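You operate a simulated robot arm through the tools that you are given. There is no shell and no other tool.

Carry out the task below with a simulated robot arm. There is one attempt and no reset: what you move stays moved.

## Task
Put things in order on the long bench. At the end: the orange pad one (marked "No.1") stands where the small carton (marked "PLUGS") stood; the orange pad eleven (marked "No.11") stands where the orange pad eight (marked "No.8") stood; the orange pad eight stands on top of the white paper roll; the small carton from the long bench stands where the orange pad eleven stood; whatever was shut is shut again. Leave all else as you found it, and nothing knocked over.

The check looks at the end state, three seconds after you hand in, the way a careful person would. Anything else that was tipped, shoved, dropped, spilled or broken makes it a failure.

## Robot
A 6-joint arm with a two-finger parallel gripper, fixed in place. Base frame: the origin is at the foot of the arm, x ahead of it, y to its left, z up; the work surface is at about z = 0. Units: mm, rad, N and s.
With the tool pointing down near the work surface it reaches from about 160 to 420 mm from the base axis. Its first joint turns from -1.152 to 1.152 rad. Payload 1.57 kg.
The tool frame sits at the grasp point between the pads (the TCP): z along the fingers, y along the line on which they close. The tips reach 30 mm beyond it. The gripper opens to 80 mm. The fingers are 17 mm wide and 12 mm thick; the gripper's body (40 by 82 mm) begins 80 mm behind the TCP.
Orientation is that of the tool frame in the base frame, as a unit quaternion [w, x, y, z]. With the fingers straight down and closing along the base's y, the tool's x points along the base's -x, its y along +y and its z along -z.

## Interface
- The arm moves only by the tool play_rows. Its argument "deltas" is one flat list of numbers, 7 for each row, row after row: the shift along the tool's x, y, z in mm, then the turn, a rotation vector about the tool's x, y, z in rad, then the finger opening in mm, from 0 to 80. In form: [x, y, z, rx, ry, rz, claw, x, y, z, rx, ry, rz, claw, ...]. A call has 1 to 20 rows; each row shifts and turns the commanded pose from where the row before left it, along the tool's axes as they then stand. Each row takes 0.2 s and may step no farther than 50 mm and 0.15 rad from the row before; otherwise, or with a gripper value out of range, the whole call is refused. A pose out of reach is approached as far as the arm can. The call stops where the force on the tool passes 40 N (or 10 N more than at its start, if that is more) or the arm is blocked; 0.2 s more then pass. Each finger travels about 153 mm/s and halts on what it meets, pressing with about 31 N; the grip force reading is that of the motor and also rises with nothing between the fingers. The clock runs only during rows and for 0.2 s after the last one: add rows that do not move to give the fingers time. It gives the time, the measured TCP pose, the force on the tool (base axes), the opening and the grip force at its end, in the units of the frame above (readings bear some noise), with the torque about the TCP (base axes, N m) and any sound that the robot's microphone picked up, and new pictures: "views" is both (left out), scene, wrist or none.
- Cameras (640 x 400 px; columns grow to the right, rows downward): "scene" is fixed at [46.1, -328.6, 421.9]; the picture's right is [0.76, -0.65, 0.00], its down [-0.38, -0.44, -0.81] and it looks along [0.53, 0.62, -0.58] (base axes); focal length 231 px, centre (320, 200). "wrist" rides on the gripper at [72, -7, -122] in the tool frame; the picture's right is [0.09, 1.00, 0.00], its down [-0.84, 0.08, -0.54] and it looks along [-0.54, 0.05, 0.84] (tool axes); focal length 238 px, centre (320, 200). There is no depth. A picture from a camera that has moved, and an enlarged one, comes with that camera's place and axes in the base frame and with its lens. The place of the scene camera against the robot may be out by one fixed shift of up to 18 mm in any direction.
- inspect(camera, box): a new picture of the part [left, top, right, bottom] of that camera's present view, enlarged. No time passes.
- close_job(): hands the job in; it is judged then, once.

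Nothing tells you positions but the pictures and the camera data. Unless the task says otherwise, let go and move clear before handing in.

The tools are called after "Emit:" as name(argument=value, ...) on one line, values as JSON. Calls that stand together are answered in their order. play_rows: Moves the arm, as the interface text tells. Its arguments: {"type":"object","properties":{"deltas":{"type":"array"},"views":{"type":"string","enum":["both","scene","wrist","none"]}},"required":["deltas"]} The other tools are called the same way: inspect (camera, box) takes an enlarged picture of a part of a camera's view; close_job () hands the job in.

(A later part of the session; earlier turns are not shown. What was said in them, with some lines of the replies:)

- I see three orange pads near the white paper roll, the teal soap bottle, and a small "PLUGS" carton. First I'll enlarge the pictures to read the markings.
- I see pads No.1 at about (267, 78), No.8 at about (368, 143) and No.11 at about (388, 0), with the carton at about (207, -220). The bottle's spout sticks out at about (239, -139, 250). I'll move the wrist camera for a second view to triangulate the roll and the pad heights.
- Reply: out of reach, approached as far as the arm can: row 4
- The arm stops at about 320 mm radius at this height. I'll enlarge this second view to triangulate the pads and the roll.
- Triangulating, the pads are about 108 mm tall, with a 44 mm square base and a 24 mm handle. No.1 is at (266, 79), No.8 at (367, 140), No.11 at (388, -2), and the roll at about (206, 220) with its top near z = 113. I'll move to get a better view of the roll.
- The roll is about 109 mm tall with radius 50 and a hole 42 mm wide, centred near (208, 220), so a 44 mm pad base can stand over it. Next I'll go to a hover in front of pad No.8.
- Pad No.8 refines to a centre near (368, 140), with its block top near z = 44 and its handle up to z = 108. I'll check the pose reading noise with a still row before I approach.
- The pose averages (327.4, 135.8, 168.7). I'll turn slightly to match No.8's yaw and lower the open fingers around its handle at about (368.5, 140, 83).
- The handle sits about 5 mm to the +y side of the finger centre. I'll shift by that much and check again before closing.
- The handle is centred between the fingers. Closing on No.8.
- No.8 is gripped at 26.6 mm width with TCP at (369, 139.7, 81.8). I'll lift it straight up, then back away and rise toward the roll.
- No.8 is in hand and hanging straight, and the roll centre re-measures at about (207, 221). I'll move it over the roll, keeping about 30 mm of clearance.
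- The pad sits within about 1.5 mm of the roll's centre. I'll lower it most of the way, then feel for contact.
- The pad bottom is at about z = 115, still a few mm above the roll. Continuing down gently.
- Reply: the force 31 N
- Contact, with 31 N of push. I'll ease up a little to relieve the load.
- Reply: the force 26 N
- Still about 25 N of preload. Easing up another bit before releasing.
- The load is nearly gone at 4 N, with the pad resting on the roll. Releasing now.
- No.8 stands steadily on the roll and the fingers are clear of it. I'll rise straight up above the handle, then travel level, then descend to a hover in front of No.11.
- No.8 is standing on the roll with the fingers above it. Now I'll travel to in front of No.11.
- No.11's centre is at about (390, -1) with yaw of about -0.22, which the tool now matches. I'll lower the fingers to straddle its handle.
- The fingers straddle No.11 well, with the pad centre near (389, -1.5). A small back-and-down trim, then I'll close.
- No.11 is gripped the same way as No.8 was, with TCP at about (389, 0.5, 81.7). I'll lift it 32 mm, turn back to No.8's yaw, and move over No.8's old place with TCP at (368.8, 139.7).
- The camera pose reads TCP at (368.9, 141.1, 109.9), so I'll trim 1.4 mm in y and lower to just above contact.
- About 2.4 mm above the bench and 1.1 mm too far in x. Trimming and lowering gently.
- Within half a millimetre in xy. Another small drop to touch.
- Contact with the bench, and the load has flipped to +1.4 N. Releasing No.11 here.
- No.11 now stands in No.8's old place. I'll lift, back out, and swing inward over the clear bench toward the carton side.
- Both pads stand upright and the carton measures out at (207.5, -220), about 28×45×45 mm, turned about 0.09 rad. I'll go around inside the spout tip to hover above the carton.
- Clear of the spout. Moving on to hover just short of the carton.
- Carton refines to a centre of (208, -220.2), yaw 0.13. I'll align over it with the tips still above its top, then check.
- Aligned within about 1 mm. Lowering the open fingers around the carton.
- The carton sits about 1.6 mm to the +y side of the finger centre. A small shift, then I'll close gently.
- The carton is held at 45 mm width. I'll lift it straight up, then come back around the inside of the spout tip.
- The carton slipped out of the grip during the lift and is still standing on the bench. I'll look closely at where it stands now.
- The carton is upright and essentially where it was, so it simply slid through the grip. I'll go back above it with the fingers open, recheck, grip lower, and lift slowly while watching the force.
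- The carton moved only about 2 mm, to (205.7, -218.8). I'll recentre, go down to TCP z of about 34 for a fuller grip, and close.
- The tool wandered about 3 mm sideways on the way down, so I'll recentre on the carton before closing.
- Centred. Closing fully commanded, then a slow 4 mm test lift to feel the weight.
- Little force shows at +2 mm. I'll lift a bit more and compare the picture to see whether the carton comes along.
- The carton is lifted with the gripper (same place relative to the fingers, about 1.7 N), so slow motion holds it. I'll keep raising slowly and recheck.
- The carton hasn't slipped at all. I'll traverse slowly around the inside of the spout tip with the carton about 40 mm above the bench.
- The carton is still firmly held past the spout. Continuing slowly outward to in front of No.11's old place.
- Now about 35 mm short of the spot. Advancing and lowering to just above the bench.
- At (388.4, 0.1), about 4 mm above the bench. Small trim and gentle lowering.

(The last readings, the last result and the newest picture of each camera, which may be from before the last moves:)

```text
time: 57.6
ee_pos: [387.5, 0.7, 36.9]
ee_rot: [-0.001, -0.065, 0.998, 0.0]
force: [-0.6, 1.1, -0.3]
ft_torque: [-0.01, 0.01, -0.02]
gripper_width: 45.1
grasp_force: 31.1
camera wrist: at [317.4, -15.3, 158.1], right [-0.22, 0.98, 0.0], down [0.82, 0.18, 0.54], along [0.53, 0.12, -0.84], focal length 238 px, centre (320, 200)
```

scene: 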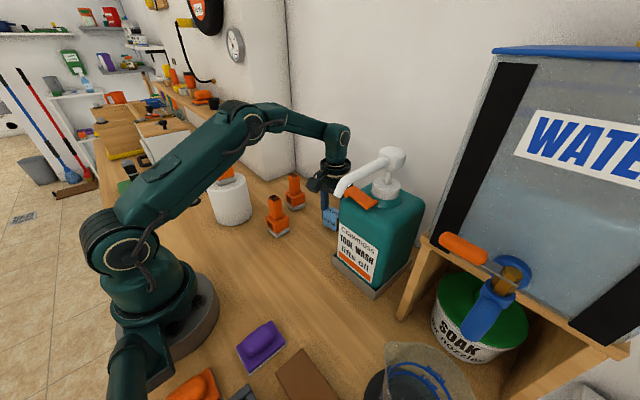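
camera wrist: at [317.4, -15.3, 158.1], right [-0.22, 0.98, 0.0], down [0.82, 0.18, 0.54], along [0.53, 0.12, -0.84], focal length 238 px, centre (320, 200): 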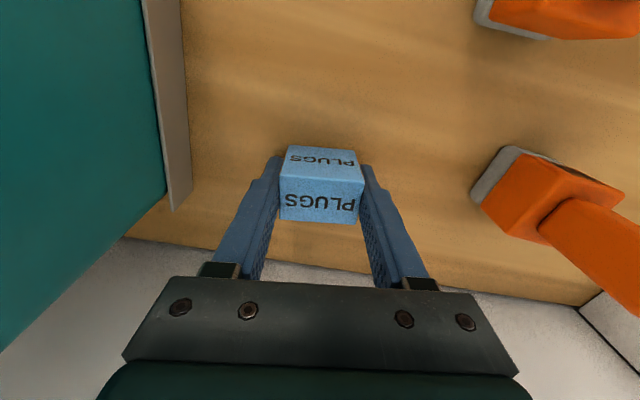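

Emit:
play_rows(deltas=[0, 0, 0.7, 0, 0, 0, 0, 0, 0, 0.6, 0, 0, 0, 0, 0, 0, 0, 0, 0, 0, 0], views="wrist")

```text
time: 58.4
ee_pos: [389.6, 1.5, 35.9]
ee_rot: [0.0, -0.064, 0.998, 0.0]
force: [0.0, -0.4, -0.2]
ft_torque: [-0.02, 0.01, 0.01]
gripper_width: 45.3
grasp_force: 30.9
camera wrist: at [318.0, -15.4, 157.6], right [-0.22, 0.98, 0.0], down [0.82, 0.18, 0.54], along [0.53, 0.12, -0.84], focal length 238 px, centre (320, 200)
```

wrist: 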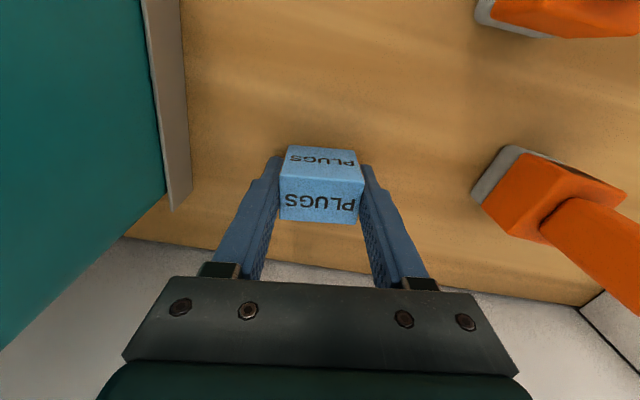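

Emit:
play_rows(deltas=[0, 0, 0.6, 0, 0, 0, 0, 0, 0, 0.6, 0, 0, 0, 0, 0, 0, 0, 0, 0, 0, 0], views="wrist")

```text
time: 59.2
ee_pos: [388.2, 1.1, 34.0]
ee_rot: [0.0, -0.064, 0.998, 0.0]
force: [0.1, 0.5, -1.7]
ft_torque: [0.01, -0.01, 0.02]
gripper_width: 45.2
grasp_force: 31.0
camera wrist: at [317.7, -14.8, 156.2], right [-0.22, 0.98, 0.0], down [0.82, 0.18, 0.54], along [0.53, 0.12, -0.84], focal length 238 px, centre (320, 200)
```

wrist: 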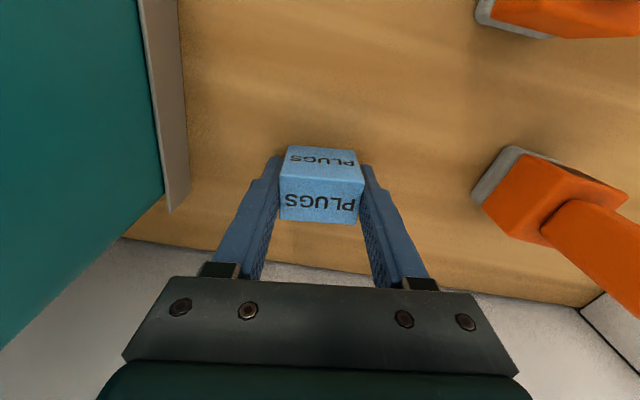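

Emit:
play_rows(deltas=[0, 0, 0.6, 0, 0, 0, 0, 0, 0, 0, 0, 0, 0, 0], views="none")

```text
time: 59.8
ee_pos: [388.9, 1.5, 33.9]
ee_rot: [0.0, -0.064, 0.998, 0.0]
force: [-1.0, -1.4, 5.4]
ft_torque: [-0.04, 0.05, -0.02]
gripper_width: 45.1
grasp_force: 31.2
```

Contact at 5 N, so the carton is on the bench. Releasing.

Emit:
play_rows(deltas=[0, 0, 0, 0, 0, 0, 48, 0, 0, 0, 0, 0, 0, 56, 0, 0, 0, 0, 0, 0, 66, 0, 0, 0, 0, 0, 0, 66], views="wrist")

Emit:
inspect(camera="wrist", box=[220, 80, 420, 240])

```text
time: 60.8
ee_pos: [387.8, 1.8, 34.3]
ee_rot: [0.001, -0.064, 0.998, 0.001]
force: [0.5, 0.4, -1.4]
ft_torque: [-0.01, -0.01, -0.01]
gripper_width: 65.8
grasp_force: 0.0
camera wrist: at [317.6, -14.5, 155.7], right [-0.22, 0.98, 0.0], down [0.82, 0.18, 0.54], along [0.53, 0.12, -0.84], focal length 238 px, centre (320, 200)
```

wrist: 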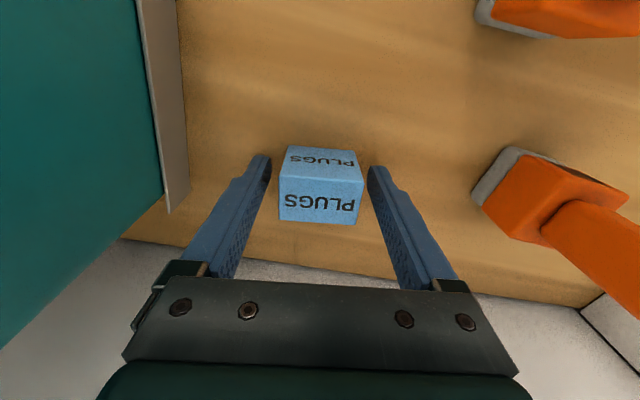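

```text
2.50 times, centred on (320, 160) of wrist
camera zoom: at [317.6, -14.5, 155.7], right [-0.22, 0.98, 0.0], down [0.82, 0.18, 0.54], along [0.53, 0.12, -0.84], focal length 596 px, centre (320, 300)
```

zoom: 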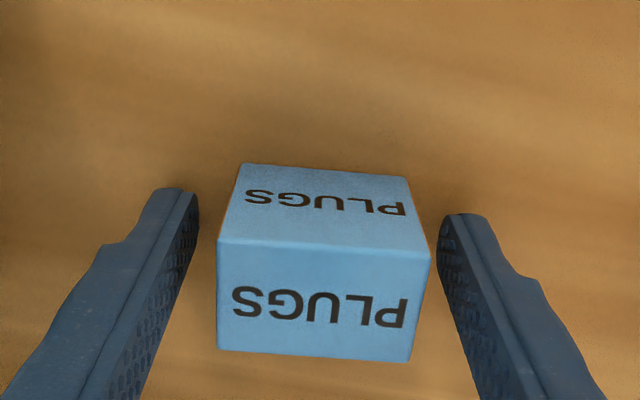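

The carton stands at about (388.5, 1), on No.11's old place. I'll rise straight up, then head to pad No.1.

Emit:
play_rows(deltas=[0, 0, -10, 0, 0, 0, 66, 0, 0, -22, 0, 0, 0, 66, 0, 0, -22, 0, 0, 0, 66, 30.5, 17.9, -22.4, 0, 0, 0, 66, 30.5, 17.9, -22.4, 0, 0, 0, 66, 30.5, 17.9, -22.4, 0, 0, 0, 66, 30.5, 17.9, -22.4, 0, 0, 0, 66, 30.5, 17.9, -22.4, 0, 0, 0, 66, 0, 0, 0, 0, 0, 0.13, 66, 0, 0, 0, 0, 0, 0, 66], views="both")

Emit:
inspect(camera="wrist", box=[220, 60, 420, 220])

Emit:
inspect(camera="scene", box=[200, 130, 400, 260])

```text
time: 63.0
ee_pos: [223.9, 71.8, 197.0]
ee_rot: [-0.001, 0.001, 1.0, 0.0]
force: [-0.5, -1.1, -0.3]
ft_torque: [0.03, -0.01, 0.01]
gripper_width: 66.0
grasp_force: 0.0
camera wrist: at [151.7, 65.7, 320.4], right [-0.09, 1.0, 0.0], down [0.84, 0.08, 0.54], along [0.54, 0.05, -0.84], focal length 238 px, centre (320, 200)
```

scene: 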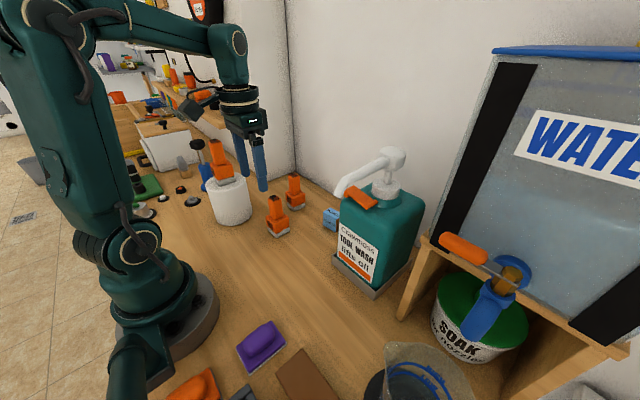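
wrist: 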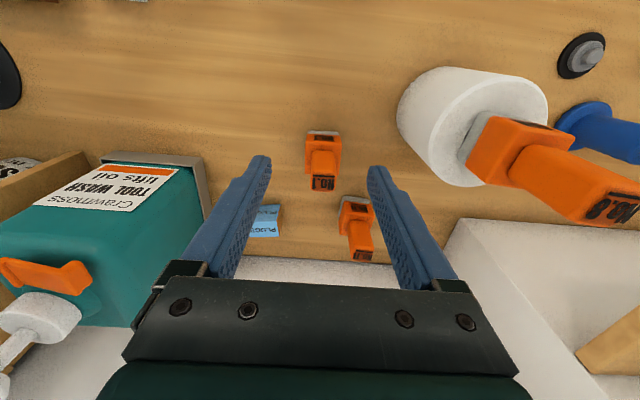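

```text
2.50 times, centred on (320, 140) of wrist
camera zoom: at [151.7, 65.7, 320.4], right [-0.09, 1.0, 0.0], down [0.84, 0.08, 0.54], along [0.54, 0.05, -0.84], focal length 596 px, centre (320, 350)
```

zoom: 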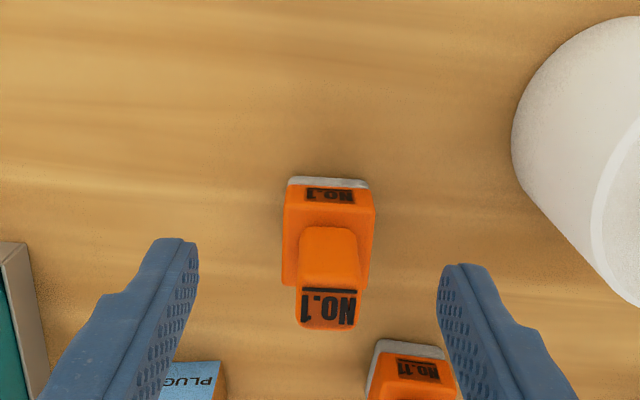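

```text
3.08 times, centred on (300, 195) of scene
camera zoom: at [46.1, -328.6, 421.9], right [0.76, -0.65, 0.0], down [-0.38, -0.44, -0.81], along [0.53, 0.62, -0.58], focal length 711 px, centre (382, 215)
```

zoom: 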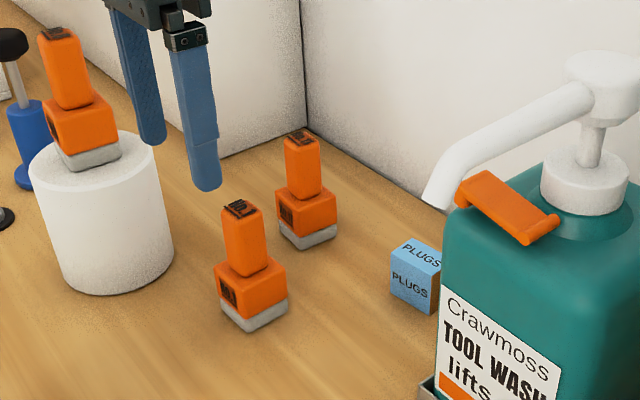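

Everything placed so far is standing properly. No.1 is at (268.5, 79.5) with yaw of about 0; I'll straddle its handle now.

Emit:
play_rows(deltas=[-9, 3.4, 22, 0, 0, 0, 66, -9, 3.4, 22, 0, 0, 0, 66, -9, 0, 22, 0, 0, 0, 66, -9, 0, 22, 0, 0, 0, 66, -9.3, 0, 24, 0, 0, 0, 66, 0, 0, 0, 0, 0, 0, 66, 0, 0, 0, 0, 0, 0, 66], views="wrist")

Emit:
inspect(camera="wrist", box=[240, 100, 400, 250])

```text
time: 64.6
ee_pos: [272.9, 77.9, 88.1]
ee_rot: [0.0, 0.002, 1.0, 0.0]
force: [0.4, 0.0, -0.2]
ft_torque: [0.03, -0.02, -0.01]
gripper_width: 66.0
grasp_force: 0.0
camera wrist: at [201.0, 71.2, 208.3], right [-0.09, 1.0, 0.0], down [0.84, 0.08, 0.54], along [0.54, 0.05, -0.84], focal length 238 px, centre (320, 200)
```

wrist: 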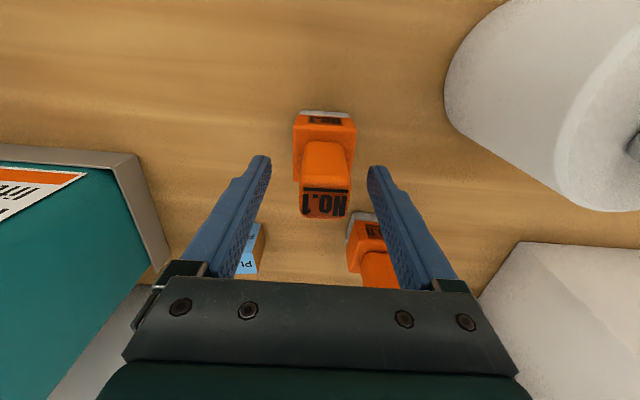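

```text
2.67 times, centred on (320, 175) of wrist
camera zoom: at [201.0, 71.2, 208.3], right [-0.09, 1.0, 0.0], down [0.84, 0.08, 0.54], along [0.54, 0.05, -0.84], focal length 636 px, centre (320, 267)
```

zoom: 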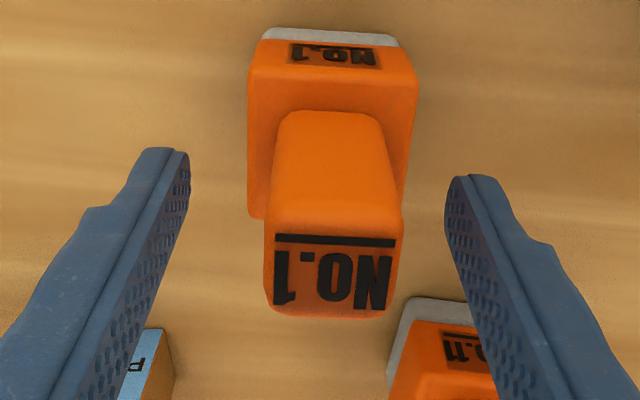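

No.1's centre is about 4 mm nearer than the TCP and nearly centred sideways. I'll trim back and down, then close.

Emit:
play_rows(deltas=[4, 0.7, 4.3, 0, 0, 0, 66, 0, 0, 0, 0, 0, 0, 66, 0, 0, 0, 0, 0, 0, 40, 0, 0, 0, 0, 0, 0, 10, 0, 0, 0, 0, 0, 0, 10], views="wrist")

Emit:
inspect(camera="wrist", box=[240, 100, 400, 250])

```text
time: 65.8
ee_pos: [268.8, 78.6, 82.9]
ee_rot: [0.0, 0.001, 1.0, 0.0]
force: [0.2, -0.3, 2.1]
ft_torque: [0.04, -0.18, 0.0]
gripper_width: 26.6
grasp_force: 31.0
camera wrist: at [196.9, 71.3, 203.5], right [-0.09, 1.0, 0.0], down [0.84, 0.08, 0.54], along [0.54, 0.05, -0.84], focal length 238 px, centre (320, 200)
```

wrist: 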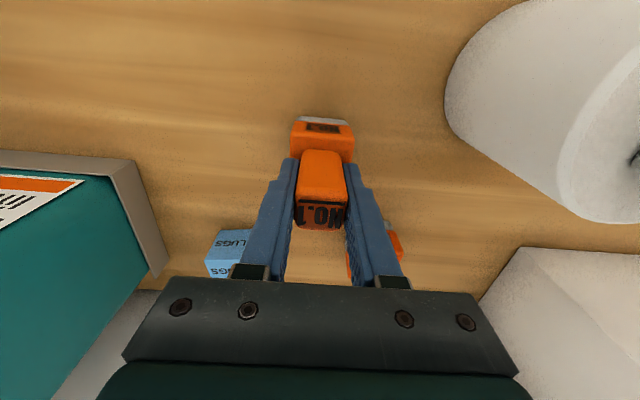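

```text
2.67 times, centred on (320, 175) of wrist
camera zoom: at [196.9, 71.3, 203.5], right [-0.09, 1.0, 0.0], down [0.84, 0.08, 0.54], along [0.54, 0.05, -0.84], focal length 636 px, centre (320, 267)
```

zoom: 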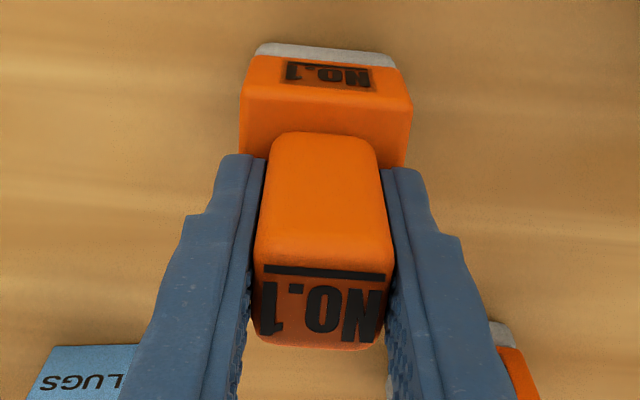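

No.1 is gripped at 26.6 mm. I'll lift it 60 mm and carry it around the inside of the spout tip toward the carton's old place.

Emit:
play_rows(deltas=[0, 0, -8, 0, 0, 0, 10, 0, 0, -18, 0, 0, 0, 10, 0, 0, -20, 0, 0, 0, 10, 0, 0, -14, 0, 0, 0, 10, 10, -10, 0, 0, 0, 0, 10, 17, -17, 0, 0, 0, 0, 10, 17, -17, 0, 0, 0, 0, 10, 17, -18, 0, 0, 0, 0, 10, 17, -18, 0, 0, 0, 0, 10, 16, -18, 0, 0, 0, 0, 10, 4.6, -20, 0, 0, 0, 0, 10, 4.6, -20, 0, 0, 0, 0, 10, 4.6, -20, 0, 0, 0, 0, 10, 4.6, -20, 0, 0, 0, 0, 10, 4.6, -18, 0, 0, 0, 0, 10, 0, 0, 0, 0, 0, 0, 10], views="both")

```text
time: 69.2
ee_pos: [149.0, -118.3, 143.2]
ee_rot: [0.001, -0.001, 1.0, 0.0]
force: [-0.2, 0.5, -2.6]
ft_torque: [-0.02, 0.0, -0.02]
gripper_width: 26.8
grasp_force: 30.7
camera wrist: at [77.0, -126.0, 265.0], right [-0.09, 1.0, 0.0], down [0.84, 0.08, 0.54], along [0.54, 0.05, -0.84], focal length 238 px, centre (320, 200)
```

scene: 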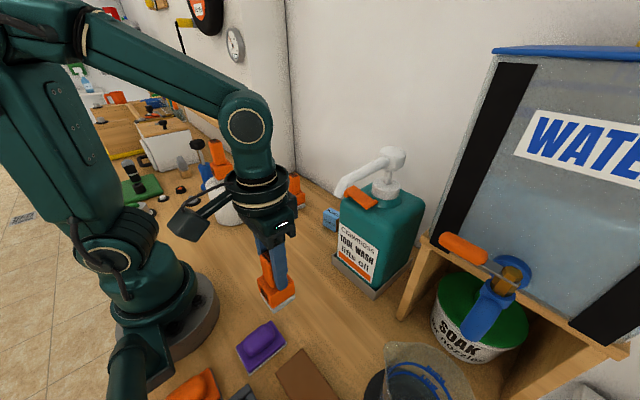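
wrist: 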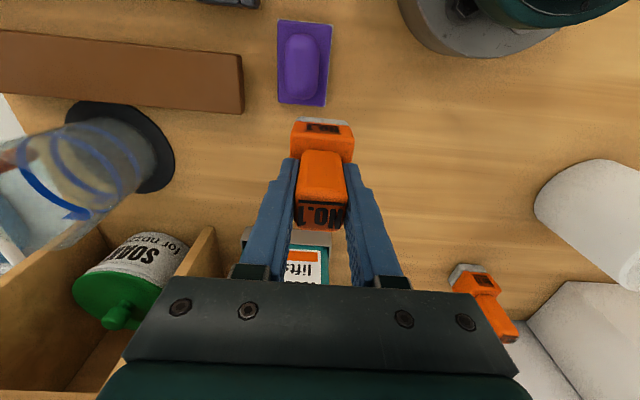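

No.1 hangs steadily. Continuing around to above the carton's old place at (208, -220).

Emit:
play_rows(deltas=[-1.5, -15, 0, 0, 0, 0, 10, -1.5, -18, 0, 0, 0, 0, 10, -3, -12, 0, 0, 0, 0, 10, -11.3, -12, 0, 0, 0, 0, 10, -11.3, -12, 0, 0, 0, 0, 10, -11.3, -12, 0, 0, 0, 0, 10, -11.3, -12, 0, 0, 0, 0, 10, -8.2, -8.4, 0, 0, 0, 0, 10, 0, 0, 0, 0, 0, 0, 10, 0, 0, 0, 0, 0, 0, 10], views="both")

```text
time: 71.4
ee_pos: [208.1, -218.9, 143.1]
ee_rot: [0.001, 0.001, 1.0, 0.0]
force: [0.1, 0.3, -1.2]
ft_torque: [-0.04, 0.01, 0.01]
gripper_width: 26.6
grasp_force: 31.0
camera wrist: at [135.1, -226.6, 264.7], right [-0.09, 1.0, 0.0], down [0.84, 0.08, 0.54], along [0.54, 0.05, -0.84], focal length 238 px, centre (320, 200)
```

scene: 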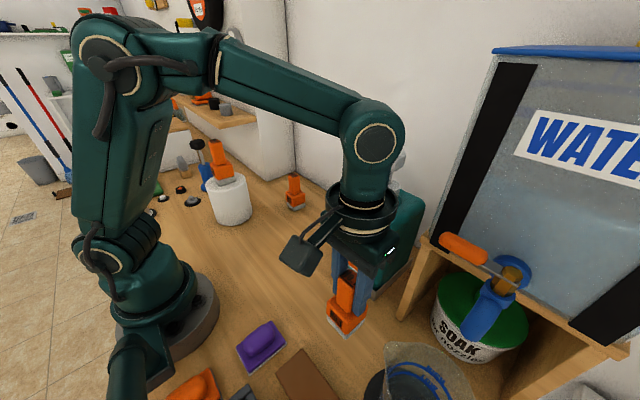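
wrist: 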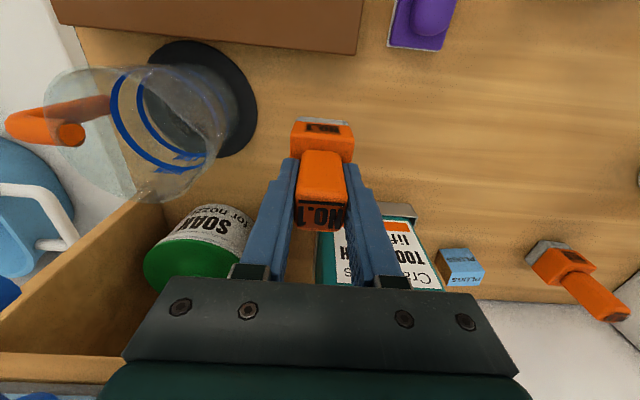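

Over the spot, at (207, -219.6). Lowering to just above the bench.

Emit:
play_rows(deltas=[-1, -0.6, 8, 0, 0, 0, 10, 0, 0, 14, 0, 0, 0, 10, 0, 0, 14, 0, 0, 0, 10, 0, 0, 12, 0, 0, 0, 10, 0, 0, 7, 0, 0, 0, 10, 0, 0, 0, 0, 0, 0, 10, 0, 0, 0, 0, 0, 0, 10], views="both")

```text
time: 73.0
ee_pos: [209.6, -222.1, 87.0]
ee_rot: [0.0, 0.001, 1.0, 0.001]
force: [-0.2, -0.3, -1.9]
ft_torque: [-0.03, 0.01, 0.0]
gripper_width: 26.8
grasp_force: 31.5
camera wrist: at [137.7, -228.5, 208.6], right [-0.09, 1.0, 0.0], down [0.84, 0.08, 0.54], along [0.54, 0.05, -0.84], focal length 238 px, centre (320, 200)
```

scene: 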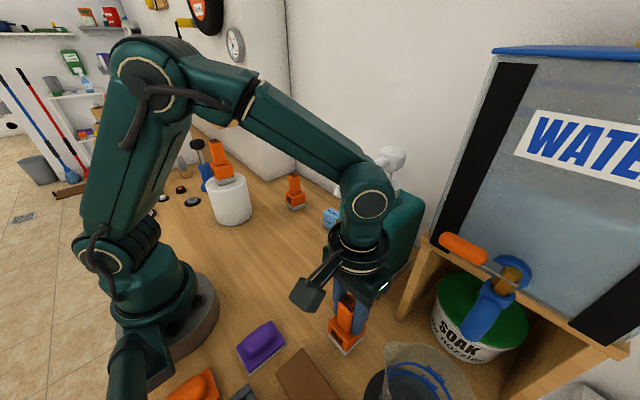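
wrist: 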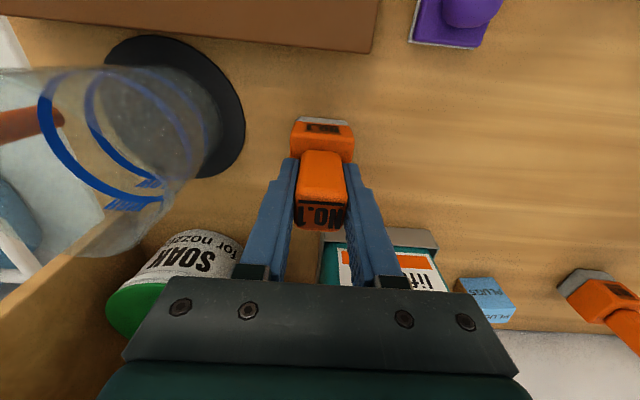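

Emit:
play_rows(deltas=[1.2, 1.1, 1, 0, 0, 0, 10, 0, 0, 1, 0, 0, 0, 10, 0, 0, 1, 0, 0, 0, 10, 0, 0, 0, 0, 0, 0, 10, 0, 0, 0, 0, 0, 0, 10], views="wrist")

```text
time: 74.2
ee_pos: [208.8, -219.3, 84.1]
ee_rot: [0.0, 0.001, 1.0, 0.001]
force: [0.6, 0.1, -1.2]
ft_torque: [-0.01, 0.01, -0.01]
gripper_width: 26.5
grasp_force: 30.7
camera wrist: at [136.7, -226.6, 205.9], right [-0.09, 1.0, 0.0], down [0.84, 0.08, 0.54], along [0.54, 0.05, -0.84], focal length 238 px, centre (320, 200)
```

wrist: 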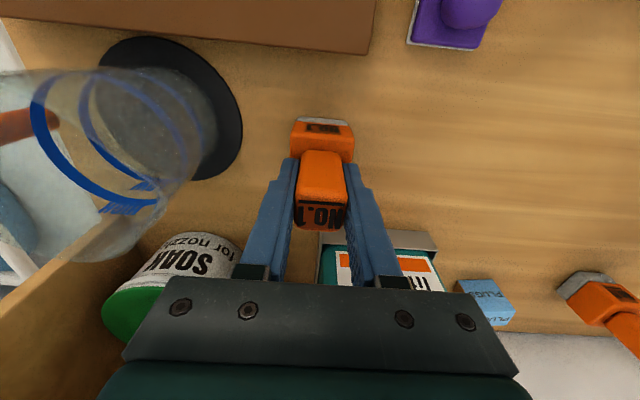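

Within a millimetre. Gently lowering to contact.

Emit:
play_rows(deltas=[0, -0.5, 0.8, 0, 0, 0, 10, 0, 0, 0.8, 0, 0, 0, 10, 0, 0, 0, 0, 0, 0, 10], views="wrist")

```text
time: 75.0
ee_pos: [209.1, -218.6, 82.8]
ee_rot: [0.0, 0.001, 1.0, 0.001]
force: [0.3, 0.4, -2.2]
ft_torque: [0.01, -0.02, -0.01]
gripper_width: 26.8
grasp_force: 31.2
camera wrist: at [136.7, -226.4, 204.6], right [-0.09, 1.0, 0.0], down [0.84, 0.08, 0.54], along [0.54, 0.05, -0.84], focal length 238 px, centre (320, 200)
```

wrist: 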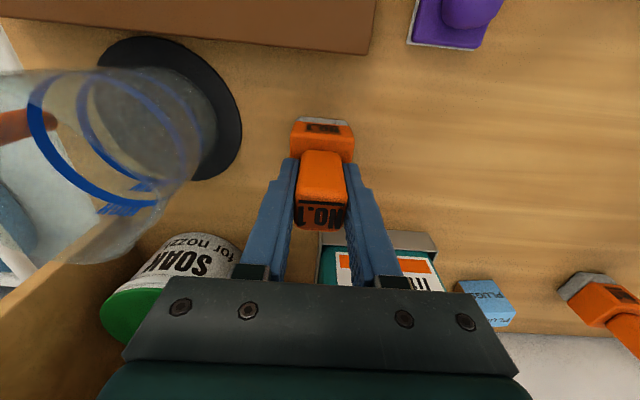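

Emit:
play_rows(deltas=[0, -0.8, 0.5, 0, 0, 0, 10, 0, 0, 0.4, 0, 0, 0, 10, 0, 0, 0, 0, 0, 0, 10], views="wrist")

```text
time: 75.8
ee_pos: [208.2, -220.4, 82.0]
ee_rot: [0.001, 0.001, 1.0, 0.0]
force: [0.2, 0.4, -1.6]
ft_torque: [0.01, -0.01, 0.02]
gripper_width: 26.7
grasp_force: 30.9
camera wrist: at [136.4, -227.3, 203.8], right [-0.09, 1.0, 0.0], down [0.84, 0.08, 0.54], along [0.54, 0.05, -0.84], focal length 238 px, centre (320, 200)
```

wrist: 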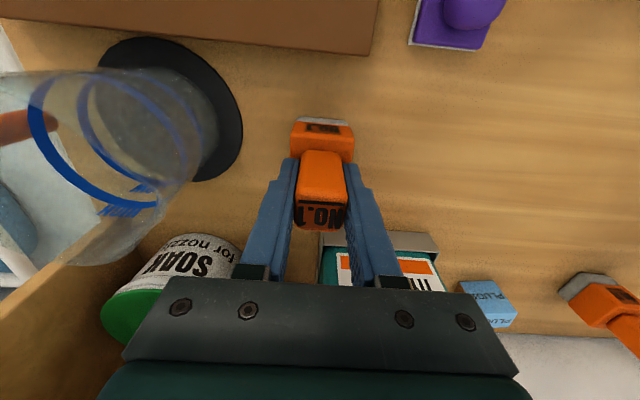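

Emit:
play_rows(deltas=[0, 0, 0.5, 0, 0, 0, 10, 0, 0, 0, 0, 0, 0, 10], views="none")

```text
time: 76.4
ee_pos: [208.6, -219.8, 82.0]
ee_rot: [0.001, 0.0, 1.0, 0.0]
force: [-2.3, -0.2, 4.0]
ft_torque: [-0.03, 0.06, -0.03]
gripper_width: 26.8
grasp_force: 30.9
```

Contact at 4 N. Releasing No.1.

Emit:
play_rows(deltas=[0, 0, 0, 0, 0, 0, 32, 0, 0, 0, 0, 0, 0, 44, 0, 0, 0, 0, 0, 0, 58, 0, 0, 0, 0, 0, 0, 58], views="both")

Emit:
inspect(camera="wrist", box=[240, 100, 400, 250])

```text
time: 77.4
ee_pos: [209.8, -219.9, 82.2]
ee_rot: [0.001, 0.001, 1.0, 0.0]
force: [0.3, -0.1, -0.4]
ft_torque: [-0.01, 0.03, -0.01]
gripper_width: 58.2
grasp_force: 0.0
camera wrist: at [136.8, -226.7, 203.3], right [-0.09, 1.0, 0.0], down [0.84, 0.08, 0.54], along [0.54, 0.05, -0.84], focal length 238 px, centre (320, 200)
```

scene: 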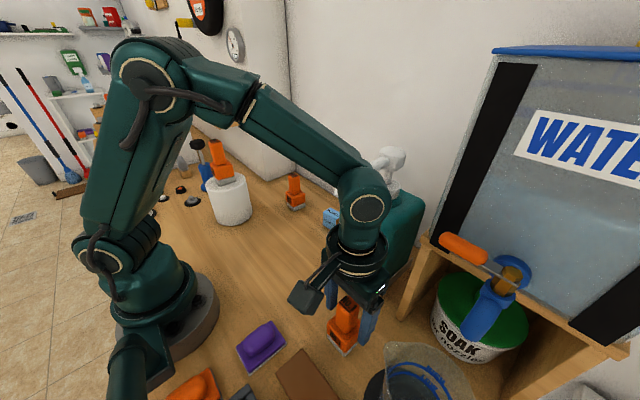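
wrist: 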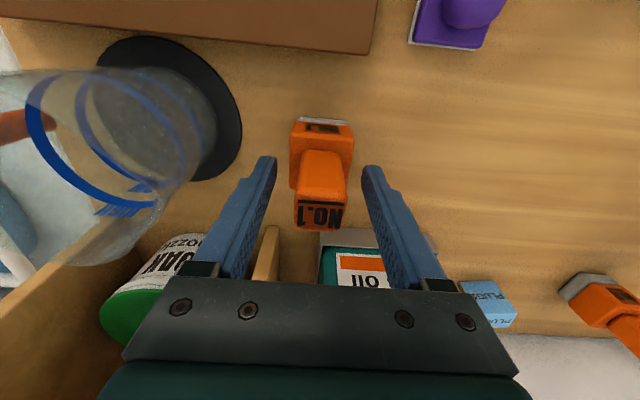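

```text
2.67 times, centred on (320, 175) of wrist
camera zoom: at [136.8, -226.7, 203.3], right [-0.09, 1.0, 0.0], down [0.84, 0.08, 0.54], along [0.54, 0.05, -0.84], focal length 636 px, centre (320, 267)
```

zoom: 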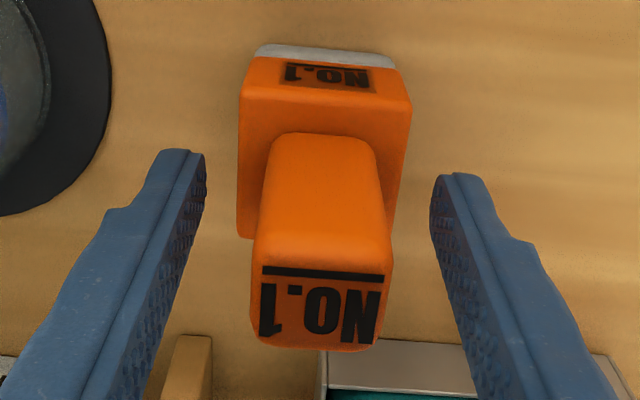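

No.1 stands on the carton's old place. I'll rise straight up clear of the handle, then back away inside the spout.

Emit:
play_rows(deltas=[0, 0, -8, 0, 0, 0, 58, 0, 0, -20, 0, 0, 0, 58, 0, 0, -20, 0, 0, 0, 58, 0, 0, -20, 0, 0, 0, 58, 0, 0, 0, 0, 0, 0, 58, 19, 22, 0, 0, 0, 0, 58, 19, 22, 0, 0, 0, 0, 58, 19, 25, 0, 0, 0, 0, 58, -5, 40, -10, 0, 0, 0, 58, -5, 40, -10, 0, 0, 0, 58, -10, 35, -20, 0, 0, 0, 58, -10, 35, -25, 0, 0, 0, 58, 0, 0, 0, 0, 0, 0, 58], views="both")

Emit:
inspect(camera="scene", box=[200, 130, 440, 280])

Emit:
inspect(camera="scene", box=[200, 250, 440, 400])

```text
time: 80.2
ee_pos: [183.7, 0.3, 214.1]
ee_rot: [-0.001, 0.001, 1.0, 0.0]
force: [0.2, -0.5, 0.1]
ft_torque: [-0.01, 0.01, 0.0]
gripper_width: 58.1
grasp_force: 0.0
camera wrist: at [112.0, -6.6, 336.3], right [-0.09, 1.0, 0.0], down [0.84, 0.08, 0.54], along [0.54, 0.05, -0.84], focal length 238 px, centre (320, 200)
```

scene: 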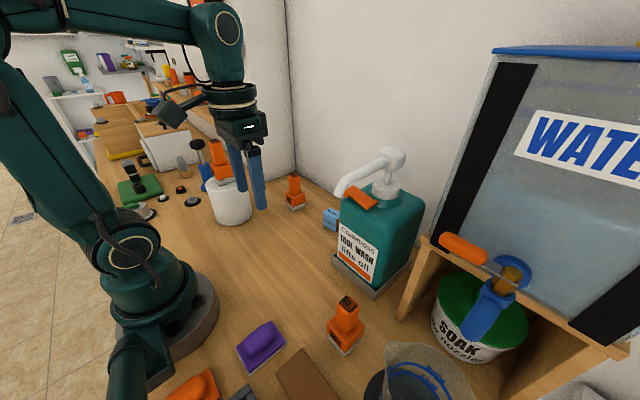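
wrist: 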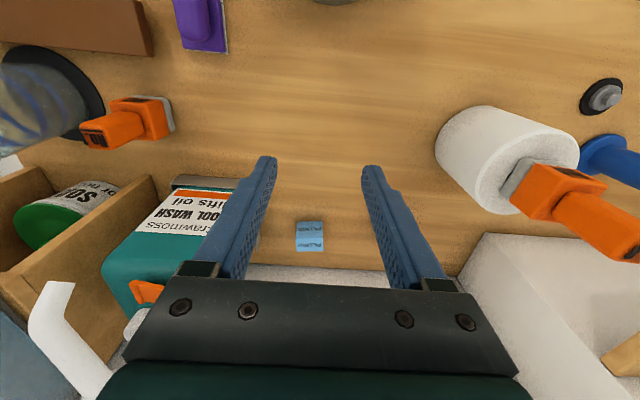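

```text
2.67 times, centred on (320, 205) of scene
camera zoom: at [46.1, -328.6, 421.9], right [0.76, -0.65, 0.0], down [-0.38, -0.44, -0.81], along [0.53, 0.62, -0.58], focal length 616 px, centre (320, 187)
```

zoom: 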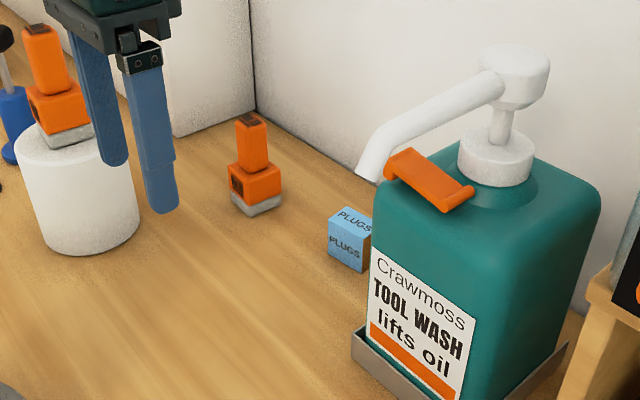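

```text
2.67 times, centred on (320, 325) of scene
camera zoom: at [46.1, -328.6, 421.9], right [0.76, -0.65, 0.0], down [-0.38, -0.44, -0.81], along [0.53, 0.62, -0.58], focal length 616 px, centre (320, -133)
```

zoom: 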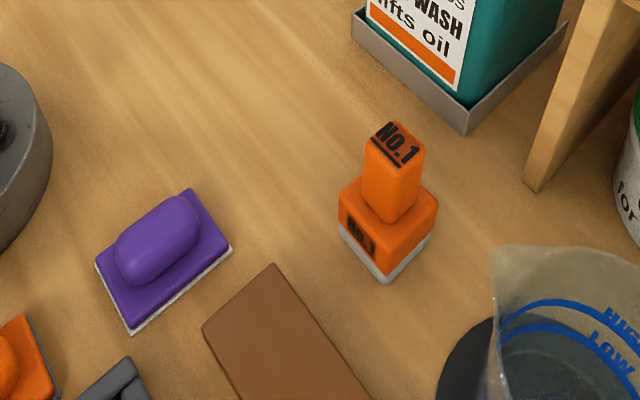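

All four objects stand upright in their new places and nothing else appears disturbed. I'll return to the starting pose, clear of everything, and take a last look.

Emit:
play_rows(deltas=[-8, 20, -24, 0, 0, 0, 60, -8, 20, -24, 0, 0, 0, 70, -8, 20, -24, 0, 0, 0, 80, -7, 18, -22, 0, 0, 0, 80, 0, 0, 0, 0, 0, 0, 80], views="both")

Emit:
inspect(camera="wrist", box=[220, 40, 500, 240])

Emit:
inspect(camera="scene", box=[120, 120, 360, 270])

```text
time: 81.4
ee_pos: [213.5, 78.8, 308.9]
ee_rot: [-0.001, 0.001, 1.0, 0.0]
force: [0.7, 0.1, 0.1]
ft_torque: [0.02, -0.01, 0.02]
gripper_width: 79.8
grasp_force: 0.1
camera wrist: at [141.8, 72.1, 430.3], right [-0.09, 1.0, 0.0], down [0.84, 0.08, 0.54], along [0.54, 0.05, -0.84], focal length 238 px, centre (320, 200)
```

scene: 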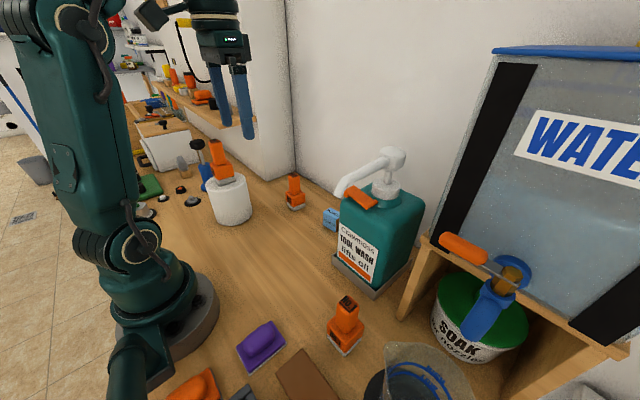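
wrist: 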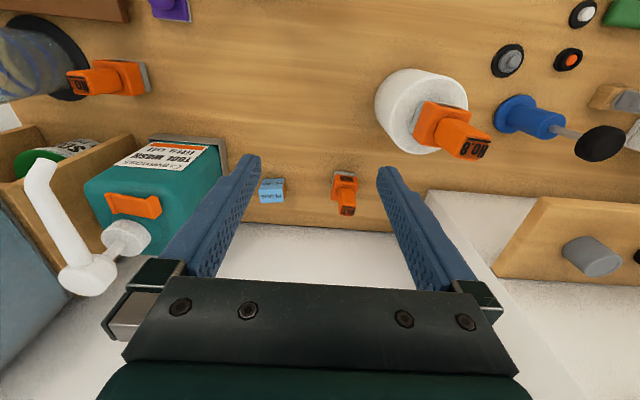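

```text
2.00 times, centred on (360, 140) of wrist
camera zoom: at [141.8, 72.1, 430.3], right [-0.09, 1.0, 0.0], down [0.84, 0.08, 0.54], along [0.54, 0.05, -0.84], focal length 477 px, centre (240, 320)
```

zoom: 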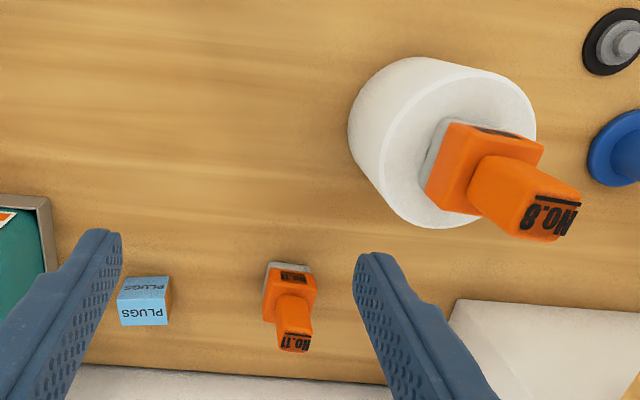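

```text
2.67 times, centred on (240, 195) of scene
camera zoom: at [46.1, -328.6, 421.9], right [0.76, -0.65, 0.0], down [-0.38, -0.44, -0.81], along [0.53, 0.62, -0.58], focal length 616 px, centre (533, 213)
```

zoom: 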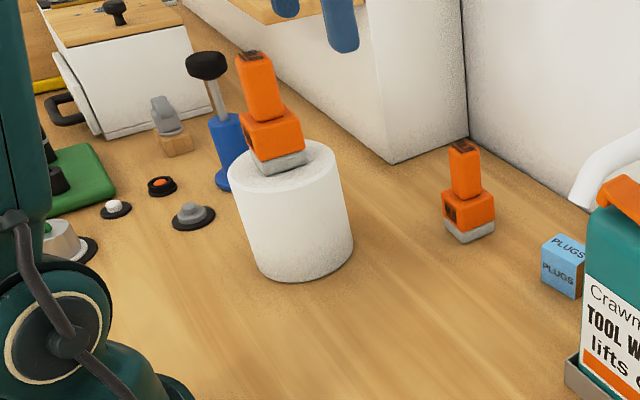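

No.8 stands on the roll, No.11 on No.8's old spot, the carton on No.11's old spot and No.1 on the carton's old spot. Everything else looks as I found it, I opened nothing, and the arm is clear, so I'm handing in.

Emit:
close_job()

```text
The job is handed in.
```

The bench is rearranged as asked, and I've handed the job in. In the last pictures everything was upright and nothing else looked disturbed.

| Item | Where it stands now | How close |
|---|---|---|
| Pad No.8 | On top of the white paper roll, centred over its hole | within about 2 mm of the roll's centre |
| Pad No.11 | Where No.8 stood | within about 2 mm |
| Small carton (PLUGS) | Where No.11 stood | within about 2 mm |
| Pad No.1 | Where the carton stood | within about 2 mm |

- **Carton slip:** on the first lift the carton slid out of the fingers. It stayed upright and shifted by about 2 mm. I gripped it again lower down and carried it slowly, and it held. I set No.1 down using the carton's original position, from before the slip.
- **Press on the roll:** setting No.8 down pressed on the roll with about 31 N before I eased off. The roll shows no sign of having moved.
- **Shut items:** I opened nothing, so there was nothing to shut again.

The arm is back at its starting pose with the gripper open and clear.
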